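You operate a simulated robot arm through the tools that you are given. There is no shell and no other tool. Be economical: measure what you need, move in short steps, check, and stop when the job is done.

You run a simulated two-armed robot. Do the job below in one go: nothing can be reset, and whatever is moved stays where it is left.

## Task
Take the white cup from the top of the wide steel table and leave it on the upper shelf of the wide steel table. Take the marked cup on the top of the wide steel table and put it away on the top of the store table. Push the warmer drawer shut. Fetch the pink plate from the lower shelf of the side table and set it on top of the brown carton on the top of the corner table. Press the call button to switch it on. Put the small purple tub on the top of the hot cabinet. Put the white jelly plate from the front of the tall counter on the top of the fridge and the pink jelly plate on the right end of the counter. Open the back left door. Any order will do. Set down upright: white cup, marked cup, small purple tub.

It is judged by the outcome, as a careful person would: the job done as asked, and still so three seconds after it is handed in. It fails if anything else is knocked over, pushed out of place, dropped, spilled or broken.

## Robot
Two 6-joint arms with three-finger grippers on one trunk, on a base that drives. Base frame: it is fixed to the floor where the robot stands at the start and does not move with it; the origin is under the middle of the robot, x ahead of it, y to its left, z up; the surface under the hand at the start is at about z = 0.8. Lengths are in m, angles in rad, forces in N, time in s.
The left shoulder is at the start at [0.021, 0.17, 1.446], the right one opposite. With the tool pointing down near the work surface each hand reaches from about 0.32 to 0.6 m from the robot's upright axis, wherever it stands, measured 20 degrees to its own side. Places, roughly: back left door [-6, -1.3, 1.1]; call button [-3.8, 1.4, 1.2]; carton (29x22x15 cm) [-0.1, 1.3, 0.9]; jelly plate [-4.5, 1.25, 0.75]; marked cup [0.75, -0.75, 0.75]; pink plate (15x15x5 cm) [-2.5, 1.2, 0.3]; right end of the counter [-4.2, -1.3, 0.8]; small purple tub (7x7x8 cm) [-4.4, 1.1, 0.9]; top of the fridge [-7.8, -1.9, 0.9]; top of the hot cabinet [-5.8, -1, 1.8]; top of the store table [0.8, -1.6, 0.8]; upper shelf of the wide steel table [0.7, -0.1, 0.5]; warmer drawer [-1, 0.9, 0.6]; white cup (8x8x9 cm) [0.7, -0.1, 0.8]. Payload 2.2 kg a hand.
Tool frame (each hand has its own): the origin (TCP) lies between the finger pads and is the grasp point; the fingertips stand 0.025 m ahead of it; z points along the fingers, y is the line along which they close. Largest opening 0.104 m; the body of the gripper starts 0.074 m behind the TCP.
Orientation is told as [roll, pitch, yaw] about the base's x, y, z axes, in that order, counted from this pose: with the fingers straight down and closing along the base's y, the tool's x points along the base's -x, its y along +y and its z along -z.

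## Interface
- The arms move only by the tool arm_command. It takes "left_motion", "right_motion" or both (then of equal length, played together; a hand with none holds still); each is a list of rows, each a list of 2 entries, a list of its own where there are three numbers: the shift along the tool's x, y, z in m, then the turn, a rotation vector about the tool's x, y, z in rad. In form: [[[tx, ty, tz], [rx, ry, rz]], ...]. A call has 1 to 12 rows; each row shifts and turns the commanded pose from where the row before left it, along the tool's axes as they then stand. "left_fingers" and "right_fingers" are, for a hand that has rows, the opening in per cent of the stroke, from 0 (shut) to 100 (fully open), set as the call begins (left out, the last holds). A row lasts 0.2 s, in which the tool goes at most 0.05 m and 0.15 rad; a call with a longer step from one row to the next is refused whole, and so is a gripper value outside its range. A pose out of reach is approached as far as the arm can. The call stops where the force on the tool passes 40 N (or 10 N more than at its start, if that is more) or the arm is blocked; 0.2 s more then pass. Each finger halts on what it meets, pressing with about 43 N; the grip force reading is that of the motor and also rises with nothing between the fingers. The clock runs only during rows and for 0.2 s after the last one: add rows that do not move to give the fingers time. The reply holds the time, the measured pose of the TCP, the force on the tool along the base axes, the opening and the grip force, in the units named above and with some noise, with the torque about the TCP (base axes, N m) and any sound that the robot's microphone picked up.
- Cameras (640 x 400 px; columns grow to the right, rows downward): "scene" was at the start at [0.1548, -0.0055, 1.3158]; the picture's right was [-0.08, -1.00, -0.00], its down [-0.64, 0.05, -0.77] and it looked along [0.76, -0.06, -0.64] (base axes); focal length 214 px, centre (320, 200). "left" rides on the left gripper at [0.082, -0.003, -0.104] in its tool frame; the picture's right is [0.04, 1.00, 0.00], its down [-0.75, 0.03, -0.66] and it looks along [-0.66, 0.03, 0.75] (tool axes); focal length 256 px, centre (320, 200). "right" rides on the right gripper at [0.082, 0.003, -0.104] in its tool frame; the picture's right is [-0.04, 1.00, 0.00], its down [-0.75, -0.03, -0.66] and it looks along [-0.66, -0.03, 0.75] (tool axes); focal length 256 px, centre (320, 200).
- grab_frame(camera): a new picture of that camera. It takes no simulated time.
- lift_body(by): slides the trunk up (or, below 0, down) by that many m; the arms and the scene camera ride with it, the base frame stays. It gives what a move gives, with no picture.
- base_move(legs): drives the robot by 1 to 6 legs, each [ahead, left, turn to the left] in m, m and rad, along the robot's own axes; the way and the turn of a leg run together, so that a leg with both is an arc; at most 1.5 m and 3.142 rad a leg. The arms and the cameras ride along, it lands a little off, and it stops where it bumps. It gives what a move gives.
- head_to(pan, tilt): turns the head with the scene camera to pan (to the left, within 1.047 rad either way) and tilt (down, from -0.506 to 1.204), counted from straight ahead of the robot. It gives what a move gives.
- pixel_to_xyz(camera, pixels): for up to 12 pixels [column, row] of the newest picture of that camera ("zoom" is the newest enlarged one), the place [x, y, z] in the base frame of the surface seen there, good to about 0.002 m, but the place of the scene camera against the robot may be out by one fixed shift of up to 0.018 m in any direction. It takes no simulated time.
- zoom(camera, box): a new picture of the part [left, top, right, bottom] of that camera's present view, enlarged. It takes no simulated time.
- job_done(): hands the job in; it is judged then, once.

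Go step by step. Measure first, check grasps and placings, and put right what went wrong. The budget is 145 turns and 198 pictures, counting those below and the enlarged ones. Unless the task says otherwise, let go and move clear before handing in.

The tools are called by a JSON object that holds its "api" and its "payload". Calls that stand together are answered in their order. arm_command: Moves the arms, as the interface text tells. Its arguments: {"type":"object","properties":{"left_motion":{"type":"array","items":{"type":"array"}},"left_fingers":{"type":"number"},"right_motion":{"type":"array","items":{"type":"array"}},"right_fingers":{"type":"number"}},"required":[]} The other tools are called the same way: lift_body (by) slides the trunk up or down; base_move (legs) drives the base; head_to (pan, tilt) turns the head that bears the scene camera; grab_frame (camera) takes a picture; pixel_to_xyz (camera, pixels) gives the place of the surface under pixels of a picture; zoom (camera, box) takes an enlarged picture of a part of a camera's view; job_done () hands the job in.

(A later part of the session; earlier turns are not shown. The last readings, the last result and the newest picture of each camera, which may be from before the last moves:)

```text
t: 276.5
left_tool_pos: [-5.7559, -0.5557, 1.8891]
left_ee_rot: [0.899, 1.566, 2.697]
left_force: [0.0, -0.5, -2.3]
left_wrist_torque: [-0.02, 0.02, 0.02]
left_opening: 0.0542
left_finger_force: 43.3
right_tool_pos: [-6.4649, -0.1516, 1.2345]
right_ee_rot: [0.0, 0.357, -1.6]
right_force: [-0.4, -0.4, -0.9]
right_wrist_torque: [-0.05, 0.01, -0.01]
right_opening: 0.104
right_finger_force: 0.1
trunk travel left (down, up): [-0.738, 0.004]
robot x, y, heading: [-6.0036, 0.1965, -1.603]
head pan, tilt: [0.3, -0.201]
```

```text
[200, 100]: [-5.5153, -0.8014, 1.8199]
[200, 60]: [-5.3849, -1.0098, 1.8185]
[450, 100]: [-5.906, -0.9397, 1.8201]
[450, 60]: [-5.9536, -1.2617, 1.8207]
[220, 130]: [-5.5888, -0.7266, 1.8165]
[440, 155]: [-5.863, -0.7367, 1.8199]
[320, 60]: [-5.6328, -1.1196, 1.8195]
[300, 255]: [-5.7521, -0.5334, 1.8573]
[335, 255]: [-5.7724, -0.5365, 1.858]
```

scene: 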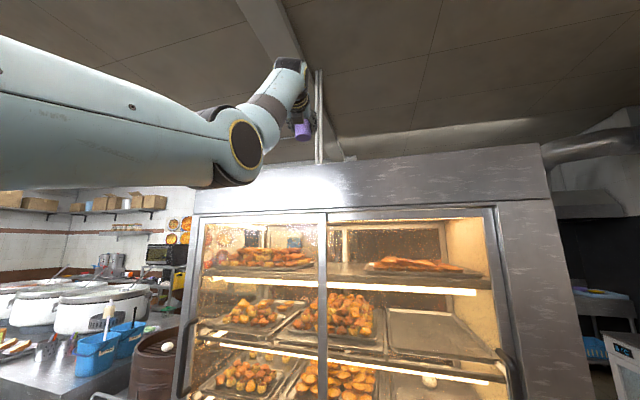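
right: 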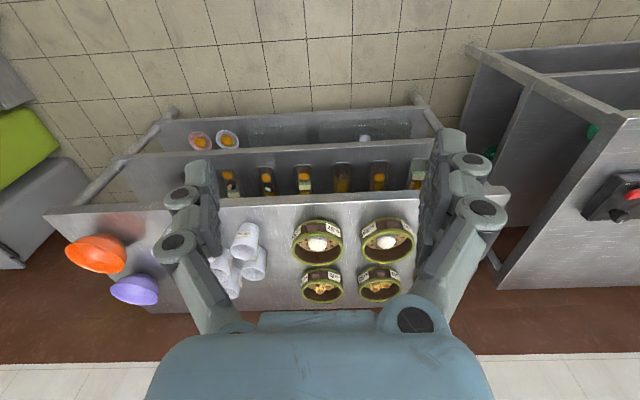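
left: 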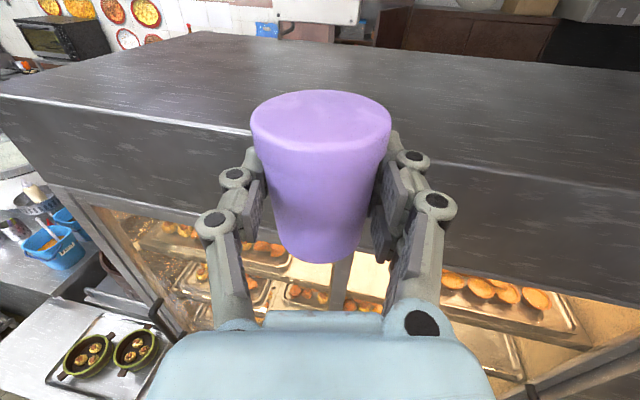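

The top is at z 1.820 and the tub bottom at about 1.848. I'll drive forward 0.27 so the tub stands about 7 cm in from the edge, keeping the wrist outside, then lower.

{"api": "base_move", "payload": {"legs": [[0.275, 0, 0]]}}

{"api": "lift_body", "payload": {"by": -0.024}}

{"api": "grab_frame", "payload": {"camera": "left"}}

```text
t: 278.4
left_tool_pos: [-5.7647, -0.8319, 1.8908]
left_ee_rot: [1.278, 1.566, 3.072]
left_force: [-0.1, 0.2, -2.2]
left_wrist_torque: [0.02, -0.04, 0.0]
left_opening: 0.0542
left_finger_force: 42.4
right_tool_pos: [-6.4716, -0.4302, 1.2338]
right_ee_rot: [0.0, 0.357, -1.6]
right_force: [0.3, -0.1, 1.1]
right_wrist_torque: [0.0, 0.01, 0.0]
right_opening: 0.1039
right_finger_force: 0.0
trunk travel left (down, up): [-0.738, 0.004]
robot x, y, heading: [-6.0103, -0.0822, -1.602]
head pan, tilt: [0.3, -0.201]
```

```text
t: 279.1
left_tool_pos: [-5.7642, -0.8316, 1.8667]
left_ee_rot: [1.437, 1.567, -3.051]
left_force: [0.7, 0.7, 2.4]
left_wrist_torque: [0.39, 0.01, 0.02]
left_opening: 0.0542
left_finger_force: 43.0
right_tool_pos: [-6.4727, -0.43, 1.2105]
right_ee_rot: [0.0, 0.356, -1.598]
right_force: [0.5, -0.1, 0.1]
right_wrist_torque: [-0.04, 0.0, -0.01]
right_opening: 0.104
right_finger_force: 0.0
trunk travel left (down, up): [-0.714, 0.028]
robot x, y, heading: [-6.0103, -0.0827, -1.597]
head pan, tilt: [0.3, -0.201]
```

```text
92 pictures are left
```

left: 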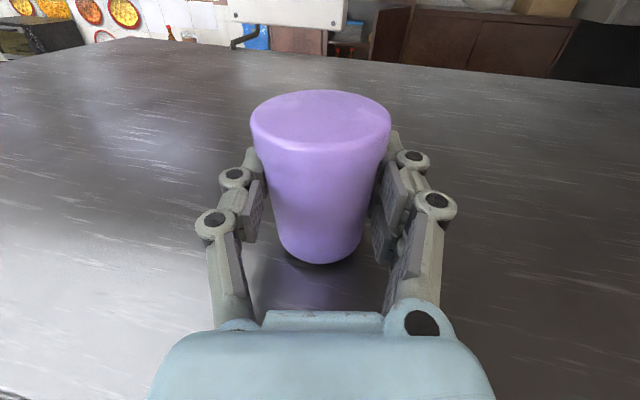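

There's contact (+4.6 N). I'll go 2 mm more, then release and back out along the tool axis.

{"api": "lift_body", "payload": {"by": -0.002}}

{"api": "arm_command", "payload": {"left_motion": [[[0, 0, 0], [0, 0, 0]], [[0, 0, 0], [0, 0, 0]], [[0, 0, 0], [0, 0, 0]], [[0, 0, 0], [0, 0, 0]]], "left_fingers": 95}}

{"api": "grab_frame", "payload": {"camera": "left"}}

```text
t: 279.6
left_tool_pos: [-5.7653, -0.8311, 1.8679]
left_ee_rot: [2.337, 1.566, -2.15]
left_force: [2.4, -9.0, 25.1]
left_wrist_torque: [2.41, 0.1, -0.21]
left_opening: 0.0545
left_finger_force: 43.1
right_tool_pos: [-6.4721, -0.4299, 1.2081]
right_ee_rot: [-0.001, 0.356, -1.598]
right_force: [0.7, 0.6, 0.1]
right_wrist_torque: [0.01, 0.0, 0.03]
right_opening: 0.104
right_finger_force: 0.0
trunk travel left (down, up): [-0.712, 0.03]
robot x, y, heading: [-6.0083, -0.087, -1.6]
head pan, tilt: [0.3, -0.201]
```

```text
t: 280.3
left_tool_pos: [-5.7654, -0.8314, 1.867]
left_ee_rot: [2.559, 1.562, -1.93]
left_force: [0.1, -1.4, 4.7]
left_wrist_torque: [0.41, 0.03, 0.03]
left_opening: 0.0987
left_finger_force: 0.1
right_tool_pos: [-6.4722, -0.4307, 1.2069]
right_ee_rot: [0.0, 0.357, -1.599]
right_force: [0.1, -0.8, -0.8]
right_wrist_torque: [0.02, -0.04, -0.03]
right_opening: 0.1041
right_finger_force: 0.0
trunk travel left (down, up): [-0.712, 0.03]
robot x, y, heading: [-6.0072, -0.0795, -1.595]
head pan, tilt: [0.3, -0.201]
stopped in row 3 (left hand): the force on the tool passed its limit at 41 N (the readings are from after the stop); the commanded pose is now the measured one
```

```text
91 pictures are left
```

left: 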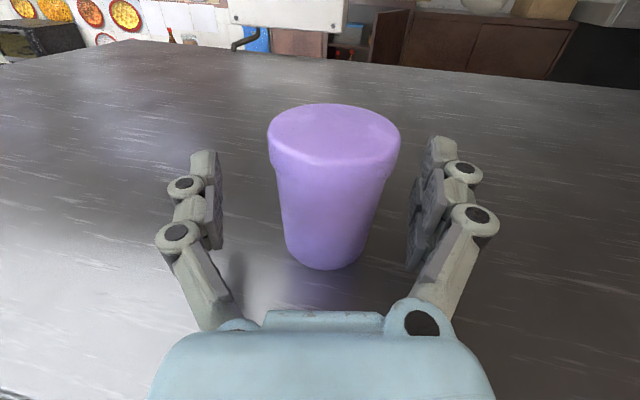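

The tub stands upright; the wrist was what touched the edge. I'll rise a little and back out along the tool axis.

{"api": "lift_body", "payload": {"by": 0.02}}

{"api": "base_move", "payload": {"legs": [[-0.15, -0.037, 0], [-0.2, 0, 0]]}}

{"api": "grab_frame", "payload": {"camera": "left"}}

```text
t: 281.0
left_tool_pos: [-5.7648, -0.8317, 1.8874]
left_ee_rot: [2.306, 1.566, -2.182]
left_force: [0.0, 0.8, 0.9]
left_wrist_torque: [0.0, -0.01, 0.0]
left_opening: 0.0988
left_finger_force: 0.1
right_tool_pos: [-6.473, -0.4311, 1.2275]
right_ee_rot: [-0.002, 0.355, -1.598]
right_force: [1.0, -0.4, 0.3]
right_wrist_torque: [0.01, -0.01, -0.05]
right_opening: 0.1039
right_finger_force: 0.1
trunk travel left (down, up): [-0.732, 0.01]
robot x, y, heading: [-6.0064, -0.0852, -1.598]
head pan, tilt: [0.3, -0.201]
```

```text
t: 283.6
left_tool_pos: [-5.7878, -0.4802, 1.8846]
left_ee_rot: [1.829, 1.567, -2.656]
left_force: [0.5, -0.5, 0.5]
left_wrist_torque: [0.0, -0.04, 0.06]
left_opening: 0.0986
left_finger_force: 0.1
right_tool_pos: [-6.4993, -0.0807, 1.2277]
right_ee_rot: [0.0, 0.358, -1.596]
right_force: [-0.5, 0.2, 0.1]
right_wrist_torque: [0.02, -0.02, 0.02]
right_opening: 0.1036
right_finger_force: 0.2
trunk travel left (down, up): [-0.732, 0.01]
robot x, y, heading: [-6.037, 0.2716, -1.602]
head pan, tilt: [0.3, -0.201]
```

```text
90 pictures are left
```

left: 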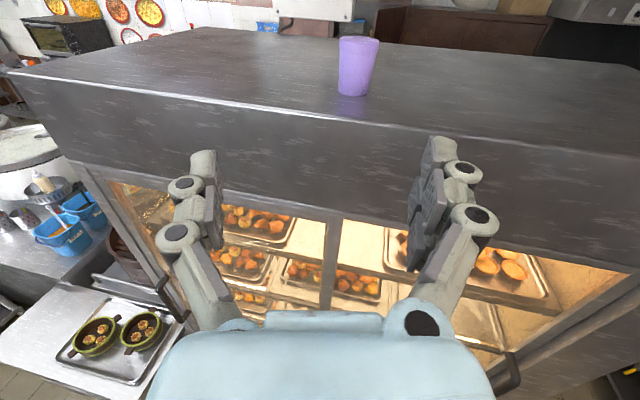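

The tub is upright on the cabinet top. Now the jelly plates: I'll bring the arm down, restore the 45° tilt and the −90° roll for a rim pinch, then drive back to the tall counter.

{"api": "arm_command", "payload": {"left_motion": [[[-0.045, 0, 0], [0, 0, 0]], [[-0.045, 0, 0], [0, 0, 0]], [[-0.045, 0, 0], [0, 0, 0]], [[-0.045, 0, 0], [0, 0, 0]], [[-0.045, 0, 0], [0, 0, 0]], [[-0.045, 0, 0], [0, 0, 0]], [[-0.045, 0, 0], [0, 0, 0]], [[-0.045, 0, 0], [0, 0, 0]], [[-0.045, 0, 0], [0, 0, 0]], [[-0.045, 0, 0], [0, 0, 0]], [[-0.045, 0, 0], [0, 0, 0]], [[-0.045, 0, 0], [0, 0, 0]]]}}

{"api": "base_move", "payload": {"legs": [[0, 0, 1.57], [1.4, 0.0, 0], [0, 0, 1.6]]}}

{"api": "arm_command", "payload": {"left_motion": [[[0, 0, 0], [0, -0.13, 0]], [[0, 0, 0], [0, -0.13, 0]], [[0, 0, 0], [0, -0.13, 0]], [[0, 0, 0], [0, -0.13, 0]], [[0, 0, 0], [0, -0.13, 0]], [[0, 0, 0], [0, -0.13, 0]]], "left_fingers": 20}}

{"api": "arm_command", "payload": {"left_motion": [[[0, 0, 0], [0, 0, -0.1309]], [[0, 0, 0], [0, 0, -0.1309]], [[0, 0, 0], [0, 0, -0.1309]], [[0, 0, 0], [0, 0, -0.1309]], [[0, 0, 0], [0, 0, -0.1309]], [[0, 0, 0], [0, 0, -0.1309]], [[0, 0, 0], [0, 0, -0.1309]], [[0, 0, 0], [0, 0, -0.1309]], [[0, 0, 0], [0, 0, -0.1309]], [[0, 0, 0], [0, 0, -0.1309]], [[0, 0, 0], [0, 0, -0.1309]], [[0, 0, 0], [0, 0, -0.1309]]]}}

{"api": "grab_frame", "payload": {"camera": "left"}}

{"api": "head_to", "payload": {"pan": 0.3, "tilt": 0.6}}

{"api": "grab_frame", "payload": {"camera": "scene"}}

```text
t: 286.2
left_tool_pos: [-5.7908, -0.4795, 1.3451]
left_ee_rot: [2.357, 1.565, -2.13]
left_force: [0.1, -0.2, -0.7]
left_wrist_torque: [0.04, 0.0, -0.04]
left_opening: 0.0988
left_finger_force: 0.0
right_tool_pos: [-6.4985, -0.0784, 1.2283]
right_ee_rot: [0.001, 0.357, -1.597]
right_force: [0.0, 0.2, 0.4]
right_wrist_torque: [0.01, 0.06, -0.01]
right_opening: 0.1038
right_finger_force: 0.0
trunk travel left (down, up): [-0.732, 0.01]
robot x, y, heading: [-6.0369, 0.2702, -1.594]
head pan, tilt: [0.3, -0.201]
```

```text
t: 301.0
left_tool_pos: [-4.8721, 0.992, 1.3443]
left_ee_rot: [2.191, 1.567, 0.87]
left_force: [0.3, -0.5, -0.1]
left_wrist_torque: [0.02, -0.02, 0.0]
left_opening: 0.099
left_finger_force: 0.1
right_tool_pos: [-4.156, 0.6028, 1.228]
right_ee_rot: [0.001, 0.357, 1.564]
right_force: [-0.8, 0.6, -0.1]
right_wrist_torque: [-0.02, 0.0, 0.01]
right_opening: 0.1037
right_finger_force: 0.1
trunk travel left (down, up): [-0.732, 0.01]
robot x, y, heading: [-4.6116, 0.2455, 1.563]
head pan, tilt: [0.3, -0.201]
```

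```text
t: 302.4
left_tool_pos: [-4.8709, 0.9902, 1.3443]
left_ee_rot: [0.006, 0.791, -1.32]
left_force: [0.1, 0.5, 0.0]
left_wrist_torque: [-0.01, 0.03, -0.02]
left_opening: 0.0211
left_finger_force: 0.2
right_tool_pos: [-4.1568, 0.6054, 1.2287]
right_ee_rot: [0.001, 0.357, 1.566]
right_force: [0.0, 0.1, 0.0]
right_wrist_torque: [-0.02, 0.03, -0.01]
right_opening: 0.1041
right_finger_force: 0.1
trunk travel left (down, up): [-0.732, 0.01]
robot x, y, heading: [-4.6128, 0.2448, 1.564]
head pan, tilt: [0.3, -0.201]
```

```text
t: 305.0
left_tool_pos: [-4.8718, 0.9896, 1.3449]
left_ee_rot: [0.794, -0.007, 0.248]
left_force: [-0.6, -0.1, 0.1]
left_wrist_torque: [0.0, -0.05, 0.0]
left_opening: 0.0211
left_finger_force: 0.0
right_tool_pos: [-4.1556, 0.6044, 1.2279]
right_ee_rot: [0.0, 0.357, 1.566]
right_force: [0.3, -0.6, 0.2]
right_wrist_torque: [-0.02, -0.02, 0.0]
right_opening: 0.104
right_finger_force: 0.0
trunk travel left (down, up): [-0.732, 0.01]
robot x, y, heading: [-4.6084, 0.2474, 1.565]
head pan, tilt: [0.3, -0.201]
```

```text
89 pictures are left
```

left: 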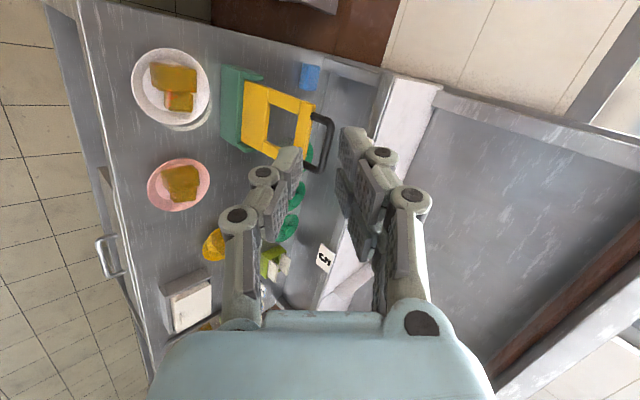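

```text
t: 306.1
left_tool_pos: [-4.8722, 0.99, 1.3447]
left_ee_rot: [0.794, -0.003, 0.248]
left_force: [-0.1, -0.4, -0.6]
left_wrist_torque: [0.0, -0.03, -0.02]
left_opening: 0.0208
left_finger_force: 0.2
right_tool_pos: [-4.156, 0.6029, 1.2279]
right_ee_rot: [0.0, 0.357, 1.567]
right_force: [0.9, 0.4, 0.3]
right_wrist_torque: [-0.01, -0.03, -0.01]
right_opening: 0.1041
right_finger_force: 0.1
trunk travel left (down, up): [-0.732, 0.01]
robot x, y, heading: [-4.6156, 0.2469, 1.565]
head pan, tilt: [0.3, 0.6]
```

```text
88 pictures are left
```

scene: 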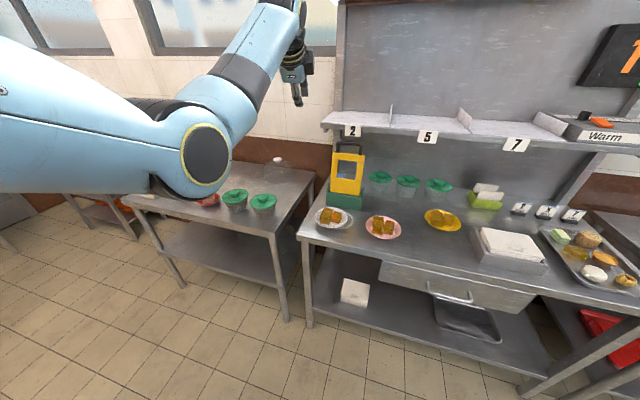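

{"api": "zoom", "payload": {"camera": "left", "box": [110, 30, 250, 230]}}

{"api": "zoom", "payload": {"camera": "scene", "box": [295, 180, 475, 270]}}

{"api": "pixel_to_xyz", "payload": {"camera": "left", "pixels": [[132, 85], [171, 50], [208, 85], [172, 126], [140, 110], [148, 187], [180, 159], [210, 185], [182, 212], [155, 203], [120, 190], [110, 130]]}}

```text
2.00 times, centred on (180, 130) of left
```

zoom: 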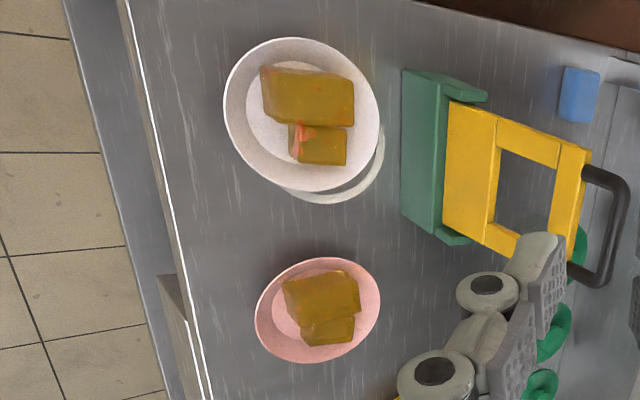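

```text
3.56 times, centred on (385, 225) of scene
```

zoom: 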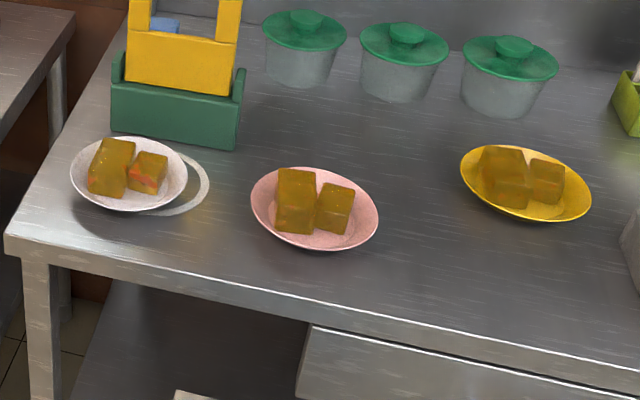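

```text
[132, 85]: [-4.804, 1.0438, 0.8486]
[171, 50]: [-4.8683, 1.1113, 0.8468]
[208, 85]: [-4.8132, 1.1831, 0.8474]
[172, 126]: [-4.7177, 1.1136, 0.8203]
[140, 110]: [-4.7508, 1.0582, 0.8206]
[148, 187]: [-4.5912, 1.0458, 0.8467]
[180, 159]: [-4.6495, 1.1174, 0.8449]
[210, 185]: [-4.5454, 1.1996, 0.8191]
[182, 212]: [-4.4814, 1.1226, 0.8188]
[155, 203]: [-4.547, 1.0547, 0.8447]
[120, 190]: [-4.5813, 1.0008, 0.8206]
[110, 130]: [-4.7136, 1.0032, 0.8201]
```

White plate: centre (-4.798,1.1135), rim z 0.8475. Pink: centre (-4.58,1.1165). I'll go to the pre-grasp for the white plate's front rim.

{"api": "base_move", "payload": {"legs": [[-0.018, -0.11, 0]]}}

{"api": "lift_body", "payload": {"by": -0.4}}

{"api": "arm_command", "payload": {"left_motion": [[[0, 0, 0], [0, 0, 0]]], "left_fingers": 16}}

{"api": "grab_frame", "payload": {"camera": "left"}}

```text
t: 307.3
left_tool_pos: [-4.7619, 0.9708, 1.3461]
left_ee_rot: [0.793, -0.003, 0.247]
left_force: [1.1, 0.3, -0.4]
left_wrist_torque: [0.04, 0.02, 0.05]
left_opening: 0.0208
left_finger_force: 0.0
right_tool_pos: [-4.045, 0.5846, 1.2285]
right_ee_rot: [-0.001, 0.356, 1.565]
right_force: [0.2, 0.6, 0.0]
right_wrist_torque: [-0.03, 0.02, 0.05]
right_opening: 0.1038
right_finger_force: 0.0
trunk travel left (down, up): [-0.732, 0.01]
robot x, y, heading: [-4.4975, 0.229, 1.561]
head pan, tilt: [0.3, 0.6]
```

```text
t: 311.1
left_tool_pos: [-4.7619, 0.9706, 0.9456]
left_ee_rot: [0.794, -0.004, 0.245]
left_force: [0.4, 0.6, -0.2]
left_wrist_torque: [-0.01, -0.03, 0.0]
left_opening: 0.021
left_finger_force: 0.0
right_tool_pos: [-4.0459, 0.5855, 0.8288]
right_ee_rot: [0.001, 0.357, 1.567]
right_force: [0.0, 0.6, 1.0]
right_wrist_torque: [-0.01, 0.01, 0.0]
right_opening: 0.1041
right_finger_force: 0.1
trunk travel left (down, up): [-0.332, 0.41]
robot x, y, heading: [-4.5022, 0.2283, 1.566]
head pan, tilt: [0.3, 0.6]
```

```text
t: 311.5
left_tool_pos: [-4.7615, 0.9713, 0.9449]
left_ee_rot: [0.794, -0.004, 0.245]
left_force: [-0.3, 0.9, 0.8]
left_wrist_torque: [0.0, 0.02, 0.03]
left_opening: 0.0166
left_finger_force: 0.1
right_tool_pos: [-4.0453, 0.5852, 0.8277]
right_ee_rot: [0.0, 0.357, 1.564]
right_force: [-0.4, 0.1, 0.4]
right_wrist_torque: [0.0, -0.01, -0.02]
right_opening: 0.104
right_finger_force: 0.0
trunk travel left (down, up): [-0.332, 0.41]
robot x, y, heading: [-4.4987, 0.2283, 1.564]
head pan, tilt: [0.3, 0.6]
```

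```text
85 pictures are left
```

left: 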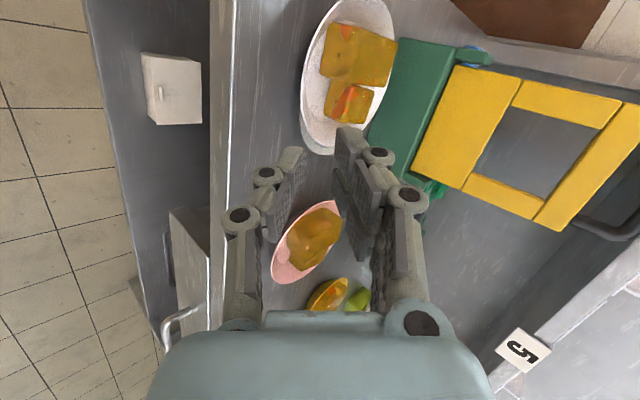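

{"api": "pixel_to_xyz", "payload": {"camera": "left", "pixels": [[303, 80], [304, 60], [302, 100], [303, 120], [312, 35], [310, 143], [330, 150], [325, 100], [322, 75], [333, 120]]}}

{"api": "zoom", "payload": {"camera": "left", "box": [270, 0, 410, 180]}}

```text
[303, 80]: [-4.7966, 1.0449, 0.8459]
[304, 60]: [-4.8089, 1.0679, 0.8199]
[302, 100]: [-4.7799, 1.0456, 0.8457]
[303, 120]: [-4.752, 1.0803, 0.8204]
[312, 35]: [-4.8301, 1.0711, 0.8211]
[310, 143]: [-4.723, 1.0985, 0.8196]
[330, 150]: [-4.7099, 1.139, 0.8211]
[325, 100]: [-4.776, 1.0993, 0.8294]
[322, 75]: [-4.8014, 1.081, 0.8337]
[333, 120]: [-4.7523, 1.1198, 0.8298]
```

```text
2.22 times, centred on (340, 90) of left
```

zoom: 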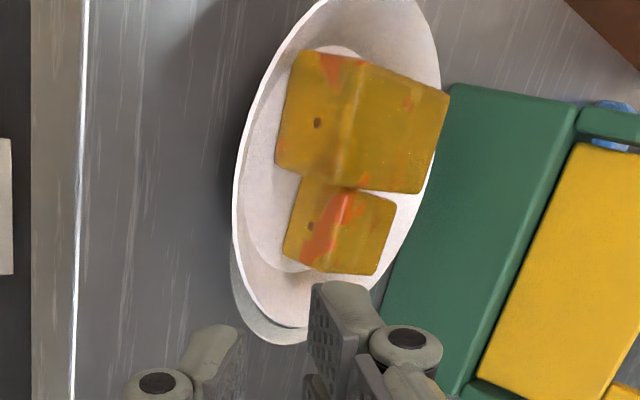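

The rim target is (-4.777,1.0455,0.8465), with about 4 cm of margin to the jelly. I'll advance 8 cm and check.

{"api": "arm_command", "payload": {"left_motion": [[[-0.0008, -0.0036, 0.02], [0, 0, 0]], [[-0.0007, -0.0036, 0.02], [0, 0, 0]], [[-0.0007, -0.0035, 0.02], [0, 0, 0]], [[-0.0007, -0.0035, 0.02], [0, 0, 0]], [[0, 0, 0], [0, 0, 0]]]}}

{"api": "zoom", "payload": {"camera": "left", "box": [230, 20, 430, 220]}}

```text
t: 312.7
left_tool_pos: [-4.768, 1.0169, 0.879]
left_ee_rot: [0.793, -0.002, 0.245]
left_force: [0.5, 0.7, 0.8]
left_wrist_torque: [0.0, -0.03, 0.0]
left_opening: 0.0167
left_finger_force: 0.1
right_tool_pos: [-4.0453, 0.586, 0.8283]
right_ee_rot: [0.0, 0.355, 1.567]
right_force: [0.0, -0.1, -0.1]
right_wrist_torque: [-0.01, 0.02, -0.03]
right_opening: 0.104
right_finger_force: 0.2
trunk travel left (down, up): [-0.332, 0.41]
robot x, y, heading: [-4.499, 0.2277, 1.566]
head pan, tilt: [0.3, 0.6]
```

```text
2.00 times, centred on (330, 120) of left
```

zoom: 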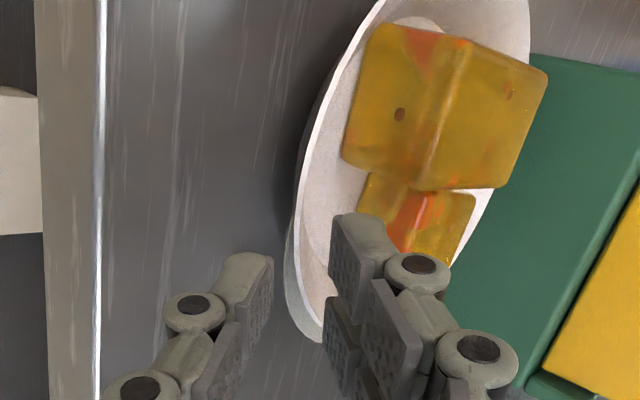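

The rim lies between the pads. I'll advance the remaining 3.3 cm and grip.

{"api": "arm_command", "payload": {"left_motion": [[[0, 0, 0.011], [0, 0, 0]], [[0, 0, 0.011], [0, 0, 0]], [[0, 0, 0.01], [0, 0, 0]], [[0, 0, 0], [0, 0, 0]]]}}

{"api": "zoom", "payload": {"camera": "left", "box": [230, 20, 430, 220]}}

{"api": "arm_command", "payload": {"left_motion": [[[0, 0, 0], [0, 0, 0]], [[0, 0, 0], [0, 0, 0]], [[0, 0, 0], [0, 0, 0]]], "left_fingers": 0}}

{"api": "zoom", "payload": {"camera": "left", "box": [230, 20, 430, 220]}}

```text
t: 313.7
left_tool_pos: [-4.7762, 1.0398, 0.8558]
left_ee_rot: [0.794, -0.004, 0.245]
left_force: [-0.2, 0.2, -0.4]
left_wrist_torque: [0.02, -0.01, 0.01]
left_opening: 0.0165
left_finger_force: 0.0
right_tool_pos: [-4.0461, 0.5867, 0.8281]
right_ee_rot: [0.001, 0.358, 1.565]
right_force: [0.4, -0.9, -0.4]
right_wrist_torque: [-0.03, 0.0, -0.03]
right_opening: 0.1039
right_finger_force: 0.0
trunk travel left (down, up): [-0.332, 0.41]
robot x, y, heading: [-4.4956, 0.2277, 1.566]
head pan, tilt: [0.3, 0.6]
```

```text
2.00 times, centred on (330, 120) of left
```

zoom: 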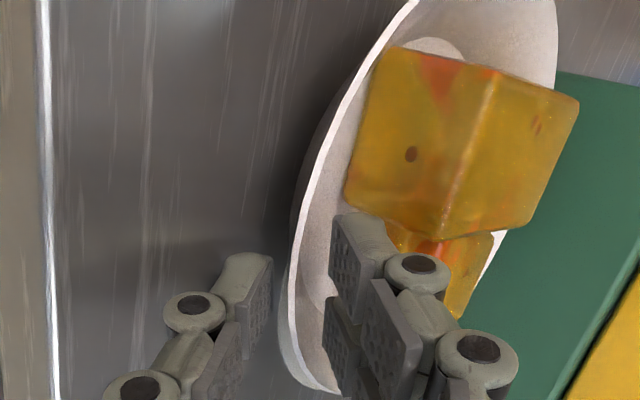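

```text
t: 314.5
left_tool_pos: [-4.7752, 1.0401, 0.8572]
left_ee_rot: [0.794, -0.003, 0.247]
left_force: [-1.0, 1.1, 3.5]
left_wrist_torque: [0.19, -0.12, 0.04]
left_opening: 0.0061
left_finger_force: 33.9
right_tool_pos: [-4.0455, 0.5856, 0.8279]
right_ee_rot: [0.0, 0.356, 1.567]
right_force: [-0.4, 0.8, -0.2]
right_wrist_torque: [0.01, -0.01, -0.03]
right_opening: 0.104
right_finger_force: 0.1
trunk travel left (down, up): [-0.332, 0.41]
robot x, y, heading: [-4.5009, 0.2274, 1.563]
head pan, tilt: [0.3, 0.6]
```

```text
2.00 times, centred on (330, 120) of left
```

zoom: 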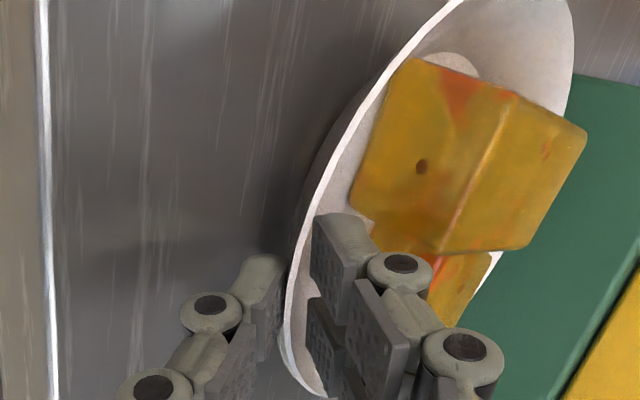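

Gripped. I'll lift 5 cm and check that it's level.

{"api": "lift_body", "payload": {"by": 0.05}}

{"api": "grab_frame", "payload": {"camera": "left"}}

{"api": "pixel_to_xyz", "payload": {"camera": "left", "pixels": [[305, 100], [320, 75], [345, 42], [375, 15], [400, 10], [412, 40], [410, 70], [372, 175], [315, 200], [325, 213], [306, 175], [355, 35]]}}

```text
t: 315.4
left_tool_pos: [-4.7762, 1.0403, 0.9046]
left_ee_rot: [0.793, -0.003, 0.245]
left_force: [0.1, 0.0, -2.9]
left_wrist_torque: [-0.15, -0.05, 0.01]
left_opening: 0.0061
left_finger_force: 34.0
right_tool_pos: [-4.0451, 0.5851, 0.8774]
right_ee_rot: [0.001, 0.355, 1.565]
right_force: [0.1, -0.6, -0.3]
right_wrist_torque: [0.02, 0.03, -0.02]
right_opening: 0.1041
right_finger_force: 0.2
trunk travel left (down, up): [-0.382, 0.36]
robot x, y, heading: [-4.4999, 0.2269, 1.565]
head pan, tilt: [0.3, 0.6]
```

```text
80 pictures are left
```

left: 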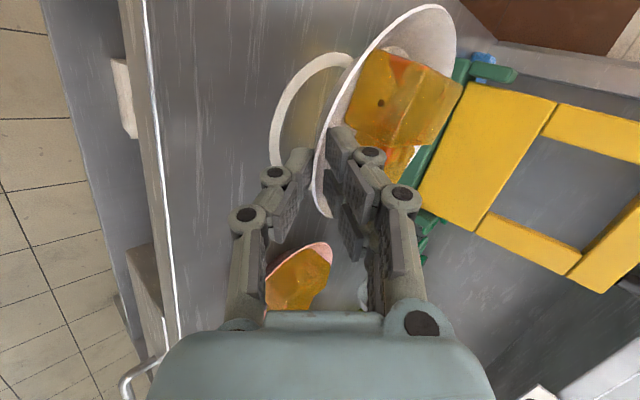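

```text
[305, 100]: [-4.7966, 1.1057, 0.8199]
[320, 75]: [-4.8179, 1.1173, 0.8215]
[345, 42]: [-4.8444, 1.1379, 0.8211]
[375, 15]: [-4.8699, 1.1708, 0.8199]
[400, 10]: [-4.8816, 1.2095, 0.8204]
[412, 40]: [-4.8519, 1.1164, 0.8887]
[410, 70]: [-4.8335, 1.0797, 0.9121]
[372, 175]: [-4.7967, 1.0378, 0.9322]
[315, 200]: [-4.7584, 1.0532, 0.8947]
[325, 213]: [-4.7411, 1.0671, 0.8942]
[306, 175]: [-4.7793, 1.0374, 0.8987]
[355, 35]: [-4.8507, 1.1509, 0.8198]
```

{"api": "pixel_to_xyz", "payload": {"camera": "left", "pixels": [[345, 80], [362, 52], [385, 28], [415, 10], [440, 10], [453, 30], [453, 55], [330, 110], [318, 160], [313, 190], [325, 215], [335, 205]]}}

{"api": "zoom", "payload": {"camera": "left", "box": [290, 0, 480, 230]}}

```text
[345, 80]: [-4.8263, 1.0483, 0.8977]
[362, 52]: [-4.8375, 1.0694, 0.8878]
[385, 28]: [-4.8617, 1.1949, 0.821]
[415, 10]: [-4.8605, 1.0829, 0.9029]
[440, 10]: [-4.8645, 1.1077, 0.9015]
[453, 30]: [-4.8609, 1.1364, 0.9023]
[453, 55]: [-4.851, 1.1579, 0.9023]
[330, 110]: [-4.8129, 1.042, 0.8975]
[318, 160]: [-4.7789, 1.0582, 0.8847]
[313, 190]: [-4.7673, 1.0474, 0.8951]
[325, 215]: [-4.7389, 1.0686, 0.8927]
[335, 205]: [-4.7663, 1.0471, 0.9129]
```

```text
1.74 times, centred on (385, 115) of left
```

zoom: 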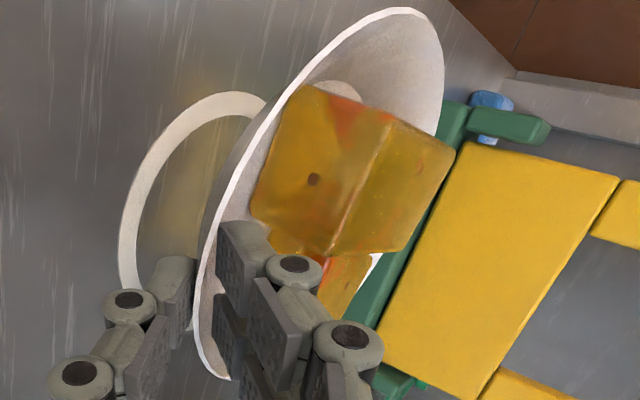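

The plate is nearly level (4° sideways) with no droop. I'll back off, lift, turn to face -x, and travel past the hot cabinet's end, looking for the fridge.

{"api": "base_move", "payload": {"legs": [[-0.12, 0, 0]]}}

{"api": "lift_body", "payload": {"by": 0.28}}

{"api": "base_move", "payload": {"legs": [[0, 0, 1.57], [1.2, -0.1, 0], [0.9, 0, 0]]}}

{"api": "head_to", "payload": {"pan": 0.7, "tilt": 0.4}}

{"api": "grab_frame", "payload": {"camera": "scene"}}

{"api": "grab_frame", "payload": {"camera": "left"}}

```text
t: 316.7
left_tool_pos: [-4.7769, 0.9215, 0.9078]
left_ee_rot: [0.794, -0.005, 0.246]
left_force: [0.1, -0.6, -2.6]
left_wrist_torque: [-0.15, -0.07, 0.03]
left_opening: 0.006
left_finger_force: 34.1
right_tool_pos: [-4.0458, 0.4676, 0.879]
right_ee_rot: [0.001, 0.354, 1.564]
right_force: [0.6, -1.7, -0.1]
right_wrist_torque: [0.06, 0.02, -0.03]
right_opening: 0.104
right_finger_force: 0.0
trunk travel left (down, up): [-0.382, 0.36]
robot x, y, heading: [-4.5007, 0.1093, 1.562]
head pan, tilt: [0.3, 0.6]
```

```text
t: 319.5
left_tool_pos: [-4.7759, 0.9233, 1.1846]
left_ee_rot: [0.792, -0.002, 0.248]
left_force: [-0.3, 0.2, -2.9]
left_wrist_torque: [-0.16, -0.04, -0.01]
left_opening: 0.0058
left_finger_force: 33.9
right_tool_pos: [-4.0468, 0.4678, 1.1581]
right_ee_rot: [-0.002, 0.357, 1.565]
right_force: [-0.7, 0.4, 0.0]
right_wrist_torque: [0.0, -0.02, -0.04]
right_opening: 0.104
right_finger_force: 0.0
trunk travel left (down, up): [-0.662, 0.08]
robot x, y, heading: [-4.5028, 0.1104, 1.565]
head pan, tilt: [0.3, 0.6]
```

```text
t: 333.9
left_tool_pos: [-7.4249, -0.0837, 1.186]
left_ee_rot: [0.793, -0.002, 1.833]
left_force: [-0.3, 0.9, -3.1]
left_wrist_torque: [0.07, -0.2, 0.0]
left_opening: 0.0058
left_finger_force: 34.3
right_tool_pos: [-6.9806, 0.6501, 1.1581]
right_ee_rot: [-0.001, 0.356, -3.134]
right_force: [-0.1, 0.2, 0.0]
right_wrist_torque: [-0.02, -0.02, 0.0]
right_opening: 0.1041
right_finger_force: 0.0
trunk travel left (down, up): [-0.662, 0.08]
robot x, y, heading: [-6.6149, 0.2007, -3.133]
head pan, tilt: [0.3, 0.6]
```

```text
t: 334.7
left_tool_pos: [-7.4245, -0.0854, 1.1854]
left_ee_rot: [0.792, -0.004, 1.833]
left_force: [0.1, 0.5, -2.3]
left_wrist_torque: [0.02, -0.21, 0.03]
left_opening: 0.0061
left_finger_force: 33.7
right_tool_pos: [-6.981, 0.6521, 1.1573]
right_ee_rot: [0.0, 0.356, -3.133]
right_force: [0.1, 0.3, 0.2]
right_wrist_torque: [-0.02, 0.0, 0.0]
right_opening: 0.1038
right_finger_force: 0.0
trunk travel left (down, up): [-0.662, 0.08]
robot x, y, heading: [-6.6156, 0.2058, -3.136]
head pan, tilt: [0.7, 0.4]
```

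```text
78 pictures are left
```

scene: 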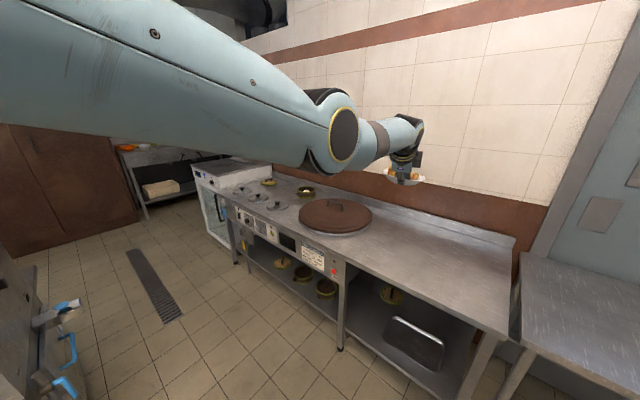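

```text
77 pictures are left
```

left: 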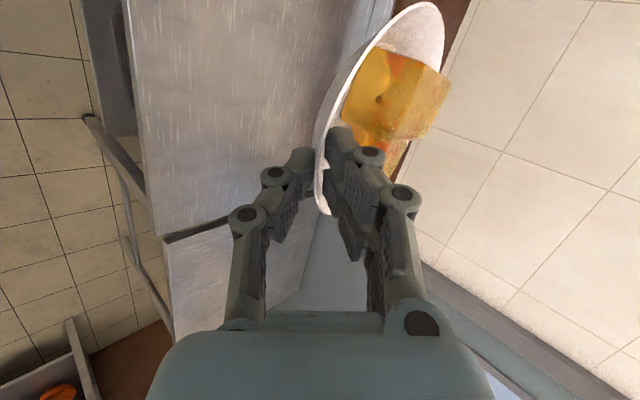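

The fridge is the glass-fronted white box at (225,190), past the stove counter. I'll measure it and the passage.

{"api": "pixel_to_xyz", "payload": {"camera": "scene", "pixels": [[205, 170], [250, 165], [225, 180], [195, 175], [240, 188], [215, 225], [270, 200], [340, 345], [470, 350], [235, 260], [20, 330], [225, 160]]}}

{"api": "zoom", "payload": {"camera": "scene", "box": [100, 130, 340, 280]}}

```text
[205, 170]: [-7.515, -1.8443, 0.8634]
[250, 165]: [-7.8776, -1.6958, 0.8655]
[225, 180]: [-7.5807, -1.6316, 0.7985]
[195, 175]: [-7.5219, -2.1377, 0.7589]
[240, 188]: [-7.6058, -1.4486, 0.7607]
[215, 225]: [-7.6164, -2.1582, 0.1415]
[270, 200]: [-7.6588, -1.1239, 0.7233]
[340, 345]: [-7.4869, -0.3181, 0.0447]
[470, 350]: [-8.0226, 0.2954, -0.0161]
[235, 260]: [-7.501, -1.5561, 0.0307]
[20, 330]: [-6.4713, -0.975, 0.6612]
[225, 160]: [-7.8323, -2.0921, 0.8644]
```

```text
2.67 times, centred on (220, 205) of scene
```

zoom: 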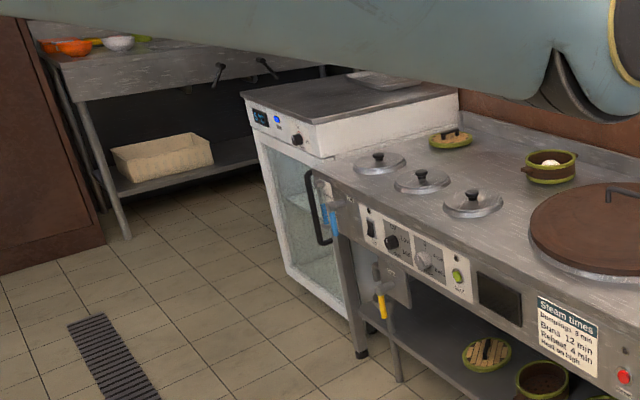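

The fridge top is at z≈0.88, x -7.5 to -8.1, y -1.6 to -2.2. I'll advance to x≈-6.86 and slide left through the passage, keeping the plate high.

{"api": "base_move", "payload": {"legs": [[0.24, 0, 0], [0, 0.9, 0], [0, 0.85, 0]]}}

{"api": "head_to", "payload": {"pan": 0.35, "tilt": 0.6}}

{"api": "grab_frame", "payload": {"camera": "scene"}}

{"api": "grab_frame", "payload": {"camera": "left"}}

```text
t: 345.0
left_tool_pos: [-7.6562, -1.8525, 1.1855]
left_ee_rot: [0.791, -0.002, 1.826]
left_force: [0.4, -0.5, -2.7]
left_wrist_torque: [0.05, -0.21, -0.03]
left_opening: 0.0061
left_finger_force: 33.9
right_tool_pos: [-7.2075, -1.1183, 1.159]
right_ee_rot: [0.0, 0.357, -3.138]
right_force: [-0.8, 0.7, -0.2]
right_wrist_torque: [0.01, -0.04, -0.02]
right_opening: 0.1039
right_finger_force: 0.1
trunk travel left (down, up): [-0.662, 0.08]
robot x, y, heading: [-6.8436, -1.5706, -3.145]
head pan, tilt: [0.7, 0.4]
```

```text
t: 345.9
left_tool_pos: [-7.6556, -1.8532, 1.185]
left_ee_rot: [0.793, -0.003, 1.828]
left_force: [0.7, -0.8, -1.6]
left_wrist_torque: [0.06, -0.17, -0.05]
left_opening: 0.006
left_finger_force: 33.7
right_tool_pos: [-7.2069, -1.1172, 1.157]
right_ee_rot: [0.001, 0.356, -3.135]
right_force: [0.6, -0.6, -0.1]
right_wrist_torque: [-0.01, 0.0, -0.01]
right_opening: 0.104
right_finger_force: 0.0
trunk travel left (down, up): [-0.662, 0.08]
robot x, y, heading: [-6.8466, -1.5684, -3.136]
head pan, tilt: [0.351, 0.6]
```

```text
75 pictures are left
```

scene: 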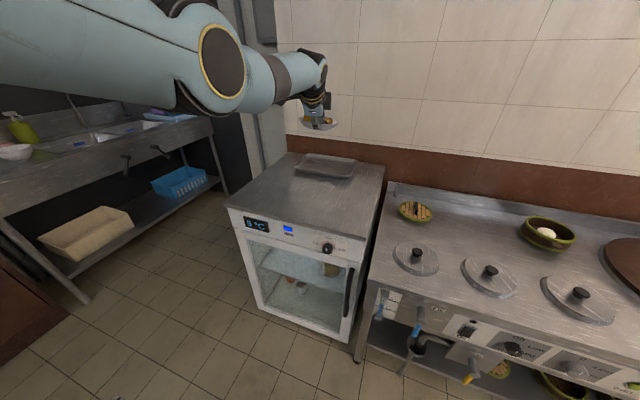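

```text
74 pictures are left
```

left: 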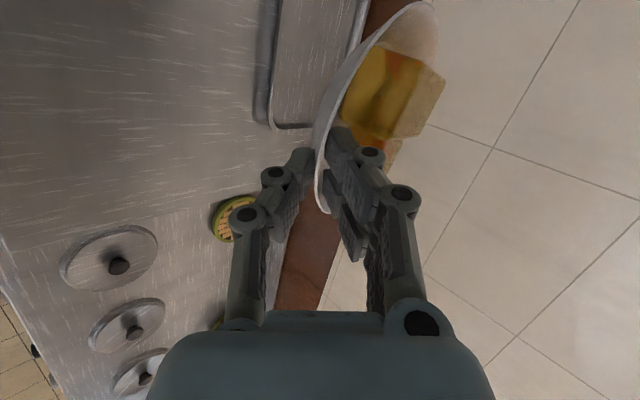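

{"api": "pixel_to_xyz", "payload": {"camera": "scene", "pixels": [[325, 178], [292, 170], [355, 178], [300, 205], [350, 210], [335, 232], [230, 207], [275, 190], [320, 170]]}}

{"api": "pixel_to_xyz", "payload": {"camera": "left", "pixels": [[345, 70], [365, 42], [418, 3], [437, 25], [437, 50], [320, 140], [322, 208], [335, 212], [265, 80], [200, 60], [330, 30]]}}

```text
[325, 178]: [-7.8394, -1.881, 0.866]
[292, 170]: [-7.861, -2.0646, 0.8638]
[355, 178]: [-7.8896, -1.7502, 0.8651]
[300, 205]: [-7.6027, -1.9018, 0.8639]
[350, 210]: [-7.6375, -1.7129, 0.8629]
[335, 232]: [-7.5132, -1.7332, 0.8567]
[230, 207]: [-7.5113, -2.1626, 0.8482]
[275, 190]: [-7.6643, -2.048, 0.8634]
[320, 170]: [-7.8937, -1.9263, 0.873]
```

```text
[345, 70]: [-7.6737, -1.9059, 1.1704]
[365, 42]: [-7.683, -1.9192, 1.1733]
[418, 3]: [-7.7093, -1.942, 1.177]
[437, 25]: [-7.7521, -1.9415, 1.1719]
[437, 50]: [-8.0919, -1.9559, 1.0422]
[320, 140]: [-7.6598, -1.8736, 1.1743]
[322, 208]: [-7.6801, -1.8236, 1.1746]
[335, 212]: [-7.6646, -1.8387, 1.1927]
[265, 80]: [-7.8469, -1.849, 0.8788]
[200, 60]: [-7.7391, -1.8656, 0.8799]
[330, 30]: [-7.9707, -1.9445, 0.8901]
```

The fridge top is at z 0.880; a tray begins at x≈-7.84. I'll back 4 cm and lower to just above.

{"api": "base_move", "payload": {"legs": [[-0.045, 0, 0]]}}

{"api": "lift_body", "payload": {"by": -0.255}}

{"api": "grab_frame", "payload": {"camera": "left"}}

{"api": "pixel_to_xyz", "payload": {"camera": "left", "pixels": [[345, 70], [365, 42], [418, 3], [437, 25], [320, 140], [322, 208], [265, 80], [200, 60], [240, 200]]}}

```text
t: 346.8
left_tool_pos: [-7.6099, -1.8523, 1.1868]
left_ee_rot: [0.791, -0.004, 1.826]
left_force: [1.3, 0.4, -1.5]
left_wrist_torque: [0.07, -0.16, -0.03]
left_opening: 0.0058
left_finger_force: 33.5
right_tool_pos: [-7.1637, -1.1189, 1.1582]
right_ee_rot: [-0.003, 0.354, -3.137]
right_force: [0.0, 0.1, 0.5]
right_wrist_torque: [-0.01, 0.01, -0.01]
right_opening: 0.104
right_finger_force: 0.1
trunk travel left (down, up): [-0.662, 0.08]
robot x, y, heading: [-6.7986, -1.5712, -3.143]
head pan, tilt: [0.351, 0.6]
```

```text
t: 349.4
left_tool_pos: [-7.6086, -1.8514, 0.9302]
left_ee_rot: [0.793, -0.003, 1.826]
left_force: [0.2, -0.6, -2.0]
left_wrist_torque: [0.0, -0.18, 0.01]
left_opening: 0.0059
left_finger_force: 33.7
right_tool_pos: [-7.1634, -1.1182, 0.9031]
right_ee_rot: [0.0, 0.356, -3.137]
right_force: [0.3, -0.9, -0.1]
right_wrist_torque: [0.02, -0.01, 0.01]
right_opening: 0.1038
right_finger_force: 0.1
trunk travel left (down, up): [-0.407, 0.335]
robot x, y, heading: [-6.7989, -1.5652, -3.137]
head pan, tilt: [0.351, 0.6]
```

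```text
73 pictures are left
```

left: 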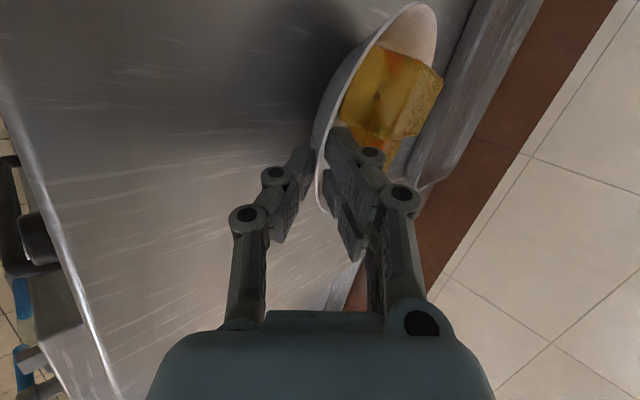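

```text
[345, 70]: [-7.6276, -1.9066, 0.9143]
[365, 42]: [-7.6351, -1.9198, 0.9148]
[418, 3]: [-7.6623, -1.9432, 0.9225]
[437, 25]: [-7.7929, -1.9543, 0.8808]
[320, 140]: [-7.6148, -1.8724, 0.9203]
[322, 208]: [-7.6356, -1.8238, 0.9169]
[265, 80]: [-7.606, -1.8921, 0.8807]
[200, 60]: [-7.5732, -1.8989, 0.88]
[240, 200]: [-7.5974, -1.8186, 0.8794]
```

{"api": "lift_body", "payload": {"by": -0.01}}

{"api": "lift_body", "payload": {"by": -0.004}}

```text
t: 350.0
left_tool_pos: [-7.6091, -1.8537, 0.9203]
left_ee_rot: [0.793, -0.006, 1.829]
left_force: [-1.1, 0.3, -0.3]
left_wrist_torque: [0.08, 0.07, -0.03]
left_opening: 0.0058
left_finger_force: 33.4
right_tool_pos: [-7.1625, -1.118, 0.8944]
right_ee_rot: [-0.002, 0.356, -3.136]
right_force: [-0.5, -0.9, -0.3]
right_wrist_torque: [0.02, 0.01, 0.04]
right_opening: 0.104
right_finger_force: 0.0
trunk travel left (down, up): [-0.397, 0.345]
robot x, y, heading: [-6.7985, -1.5692, -3.137]
head pan, tilt: [0.351, 0.6]
```

```text
t: 350.5
left_tool_pos: [-7.6086, -1.8524, 0.9185]
left_ee_rot: [0.795, -0.006, 1.828]
left_force: [2.1, 1.0, 4.9]
left_wrist_torque: [0.18, 0.27, -0.02]
left_opening: 0.0062
left_finger_force: 33.6
right_tool_pos: [-7.1614, -1.1187, 0.8905]
right_ee_rot: [-0.001, 0.356, -3.136]
right_force: [0.4, -0.2, 0.8]
right_wrist_torque: [0.0, 0.02, -0.01]
right_opening: 0.1041
right_finger_force: 0.1
trunk travel left (down, up): [-0.393, 0.349]
robot x, y, heading: [-6.8004, -1.5651, -3.14]
head pan, tilt: [0.351, 0.6]
```

It has landed. I'll open and withdraw along the tool axis.

{"api": "arm_command", "payload": {"left_motion": [[[0, 0, 0], [0, 0, 0]], [[0, 0, 0], [0, 0, 0]], [[0, 0, -0.012], [0, 0, 0]], [[0, 0, -0.02], [0, 0, 0]], [[0, 0, -0.03], [0, 0, 0]], [[0, 0, -0.04], [0, 0, 0]]], "left_fingers": 18}}

{"api": "grab_frame", "payload": {"camera": "left"}}

{"api": "head_to", "payload": {"pan": 1.0, "tilt": 0.4}}

{"api": "grab_frame", "payload": {"camera": "scene"}}

```text
t: 351.9
left_tool_pos: [-7.5395, -1.8344, 0.9904]
left_ee_rot: [0.792, -0.001, 1.829]
left_force: [0.8, -0.5, 0.9]
left_wrist_torque: [0.03, 0.0, 0.03]
left_opening: 0.0185
left_finger_force: 0.0
right_tool_pos: [-7.1619, -1.1176, 0.8891]
right_ee_rot: [0.0, 0.356, -3.135]
right_force: [-0.8, -0.2, -0.2]
right_wrist_torque: [0.02, 0.0, 0.02]
right_opening: 0.104
right_finger_force: 0.1
trunk travel left (down, up): [-0.393, 0.349]
robot x, y, heading: [-6.8005, -1.5664, -3.133]
head pan, tilt: [0.351, 0.6]
```

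```text
72 pictures are left
```

left: 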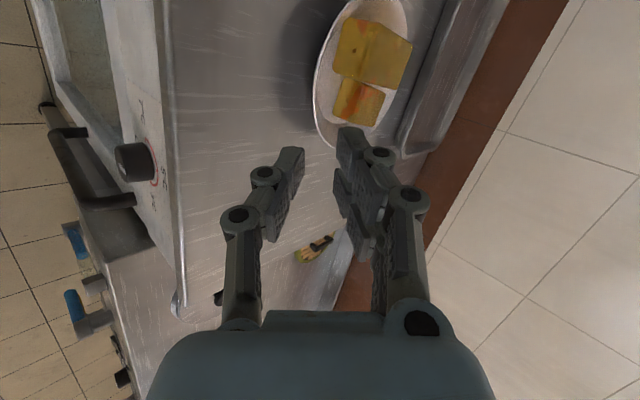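

```text
t: 352.9
left_tool_pos: [-7.541, -1.8349, 0.9891]
left_ee_rot: [0.792, -0.002, 1.827]
left_force: [0.0, -0.6, -0.8]
left_wrist_torque: [-0.01, -0.02, 0.04]
left_opening: 0.0188
left_finger_force: 0.0
right_tool_pos: [-7.1636, -1.1178, 0.8896]
right_ee_rot: [0.0, 0.357, -3.136]
right_force: [-0.4, -0.5, 0.7]
right_wrist_torque: [0.04, 0.0, -0.02]
right_opening: 0.1042
right_finger_force: 0.1
trunk travel left (down, up): [-0.393, 0.349]
robot x, y, heading: [-6.7988, -1.5684, -3.139]
head pan, tilt: [1.0, 0.4]
```

```text
71 pictures are left
```

scene: 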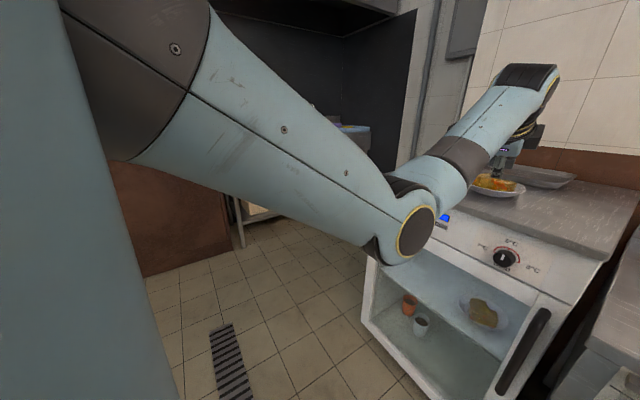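

The white jelly plate rests on the fridge. I'll raise a bit and check the free space around here before turning to find the cabinet's back doors.

{"api": "pixel_to_xyz", "payload": {"camera": "scene", "pixels": [[180, 250], [230, 230], [150, 275], [240, 245], [220, 340], [300, 240]]}}

{"api": "lift_body", "payload": {"by": 0.25}}

{"api": "base_move", "payload": {"legs": [[0, 0, 0.8]]}}

{"api": "head_to", "payload": {"pan": 1.04, "tilt": 0.3}}

{"api": "grab_frame", "payload": {"camera": "scene"}}

```text
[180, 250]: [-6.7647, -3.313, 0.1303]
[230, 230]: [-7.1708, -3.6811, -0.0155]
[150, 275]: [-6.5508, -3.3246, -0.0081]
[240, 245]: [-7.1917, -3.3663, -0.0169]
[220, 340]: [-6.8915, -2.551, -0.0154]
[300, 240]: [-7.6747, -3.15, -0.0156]
```

```text
t: 355.5
left_tool_pos: [-7.5391, -1.8349, 1.238]
left_ee_rot: [0.792, -0.004, 1.827]
left_force: [0.3, 0.9, 0.8]
left_wrist_torque: [0.01, -0.01, 0.0]
left_opening: 0.0188
left_finger_force: 0.1
right_tool_pos: [-7.1629, -1.1169, 1.1385]
right_ee_rot: [-0.001, 0.357, -3.136]
right_force: [-0.7, 0.9, -0.2]
right_wrist_torque: [0.01, 0.02, 0.01]
right_opening: 0.1038
right_finger_force: 0.0
trunk travel left (down, up): [-0.643, 0.099]
robot x, y, heading: [-6.7982, -1.5708, -3.138]
head pan, tilt: [1.0, 0.4]
```

```text
t: 358.0
left_tool_pos: [-7.1339, -2.2794, 1.2376]
left_ee_rot: [0.792, -0.004, 2.615]
left_force: [-0.4, -0.3, 0.7]
left_wrist_torque: [0.0, -0.01, -0.02]
left_opening: 0.0188
left_finger_force: 0.0
right_tool_pos: [-7.3756, -1.5081, 1.1389]
right_ee_rot: [-0.001, 0.356, -2.348]
right_force: [-0.4, 0.2, 0.2]
right_wrist_torque: [0.01, 0.02, 0.02]
right_opening: 0.1037
right_finger_force: 0.0
trunk travel left (down, up): [-0.643, 0.099]
robot x, y, heading: [-6.8022, -1.5712, -2.349]
head pan, tilt: [1.0, 0.4]
```

```text
t: 358.6
left_tool_pos: [-7.1351, -2.2802, 1.2385]
left_ee_rot: [0.792, -0.003, 2.614]
left_force: [-0.2, 0.1, -0.4]
left_wrist_torque: [0.03, 0.0, 0.0]
left_opening: 0.0186
left_finger_force: 0.1
right_tool_pos: [-7.3757, -1.5076, 1.1393]
right_ee_rot: [0.001, 0.356, -2.348]
right_force: [1.0, -0.6, -0.1]
right_wrist_torque: [0.02, 0.02, 0.0]
right_opening: 0.1041
right_finger_force: 0.0
trunk travel left (down, up): [-0.643, 0.099]
robot x, y, heading: [-6.802, -1.5699, -2.354]
head pan, tilt: [1.04, 0.3]
```

```text
70 pictures are left
```

scene: 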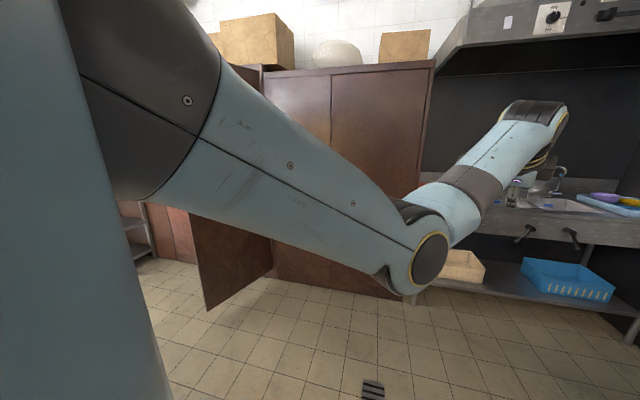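

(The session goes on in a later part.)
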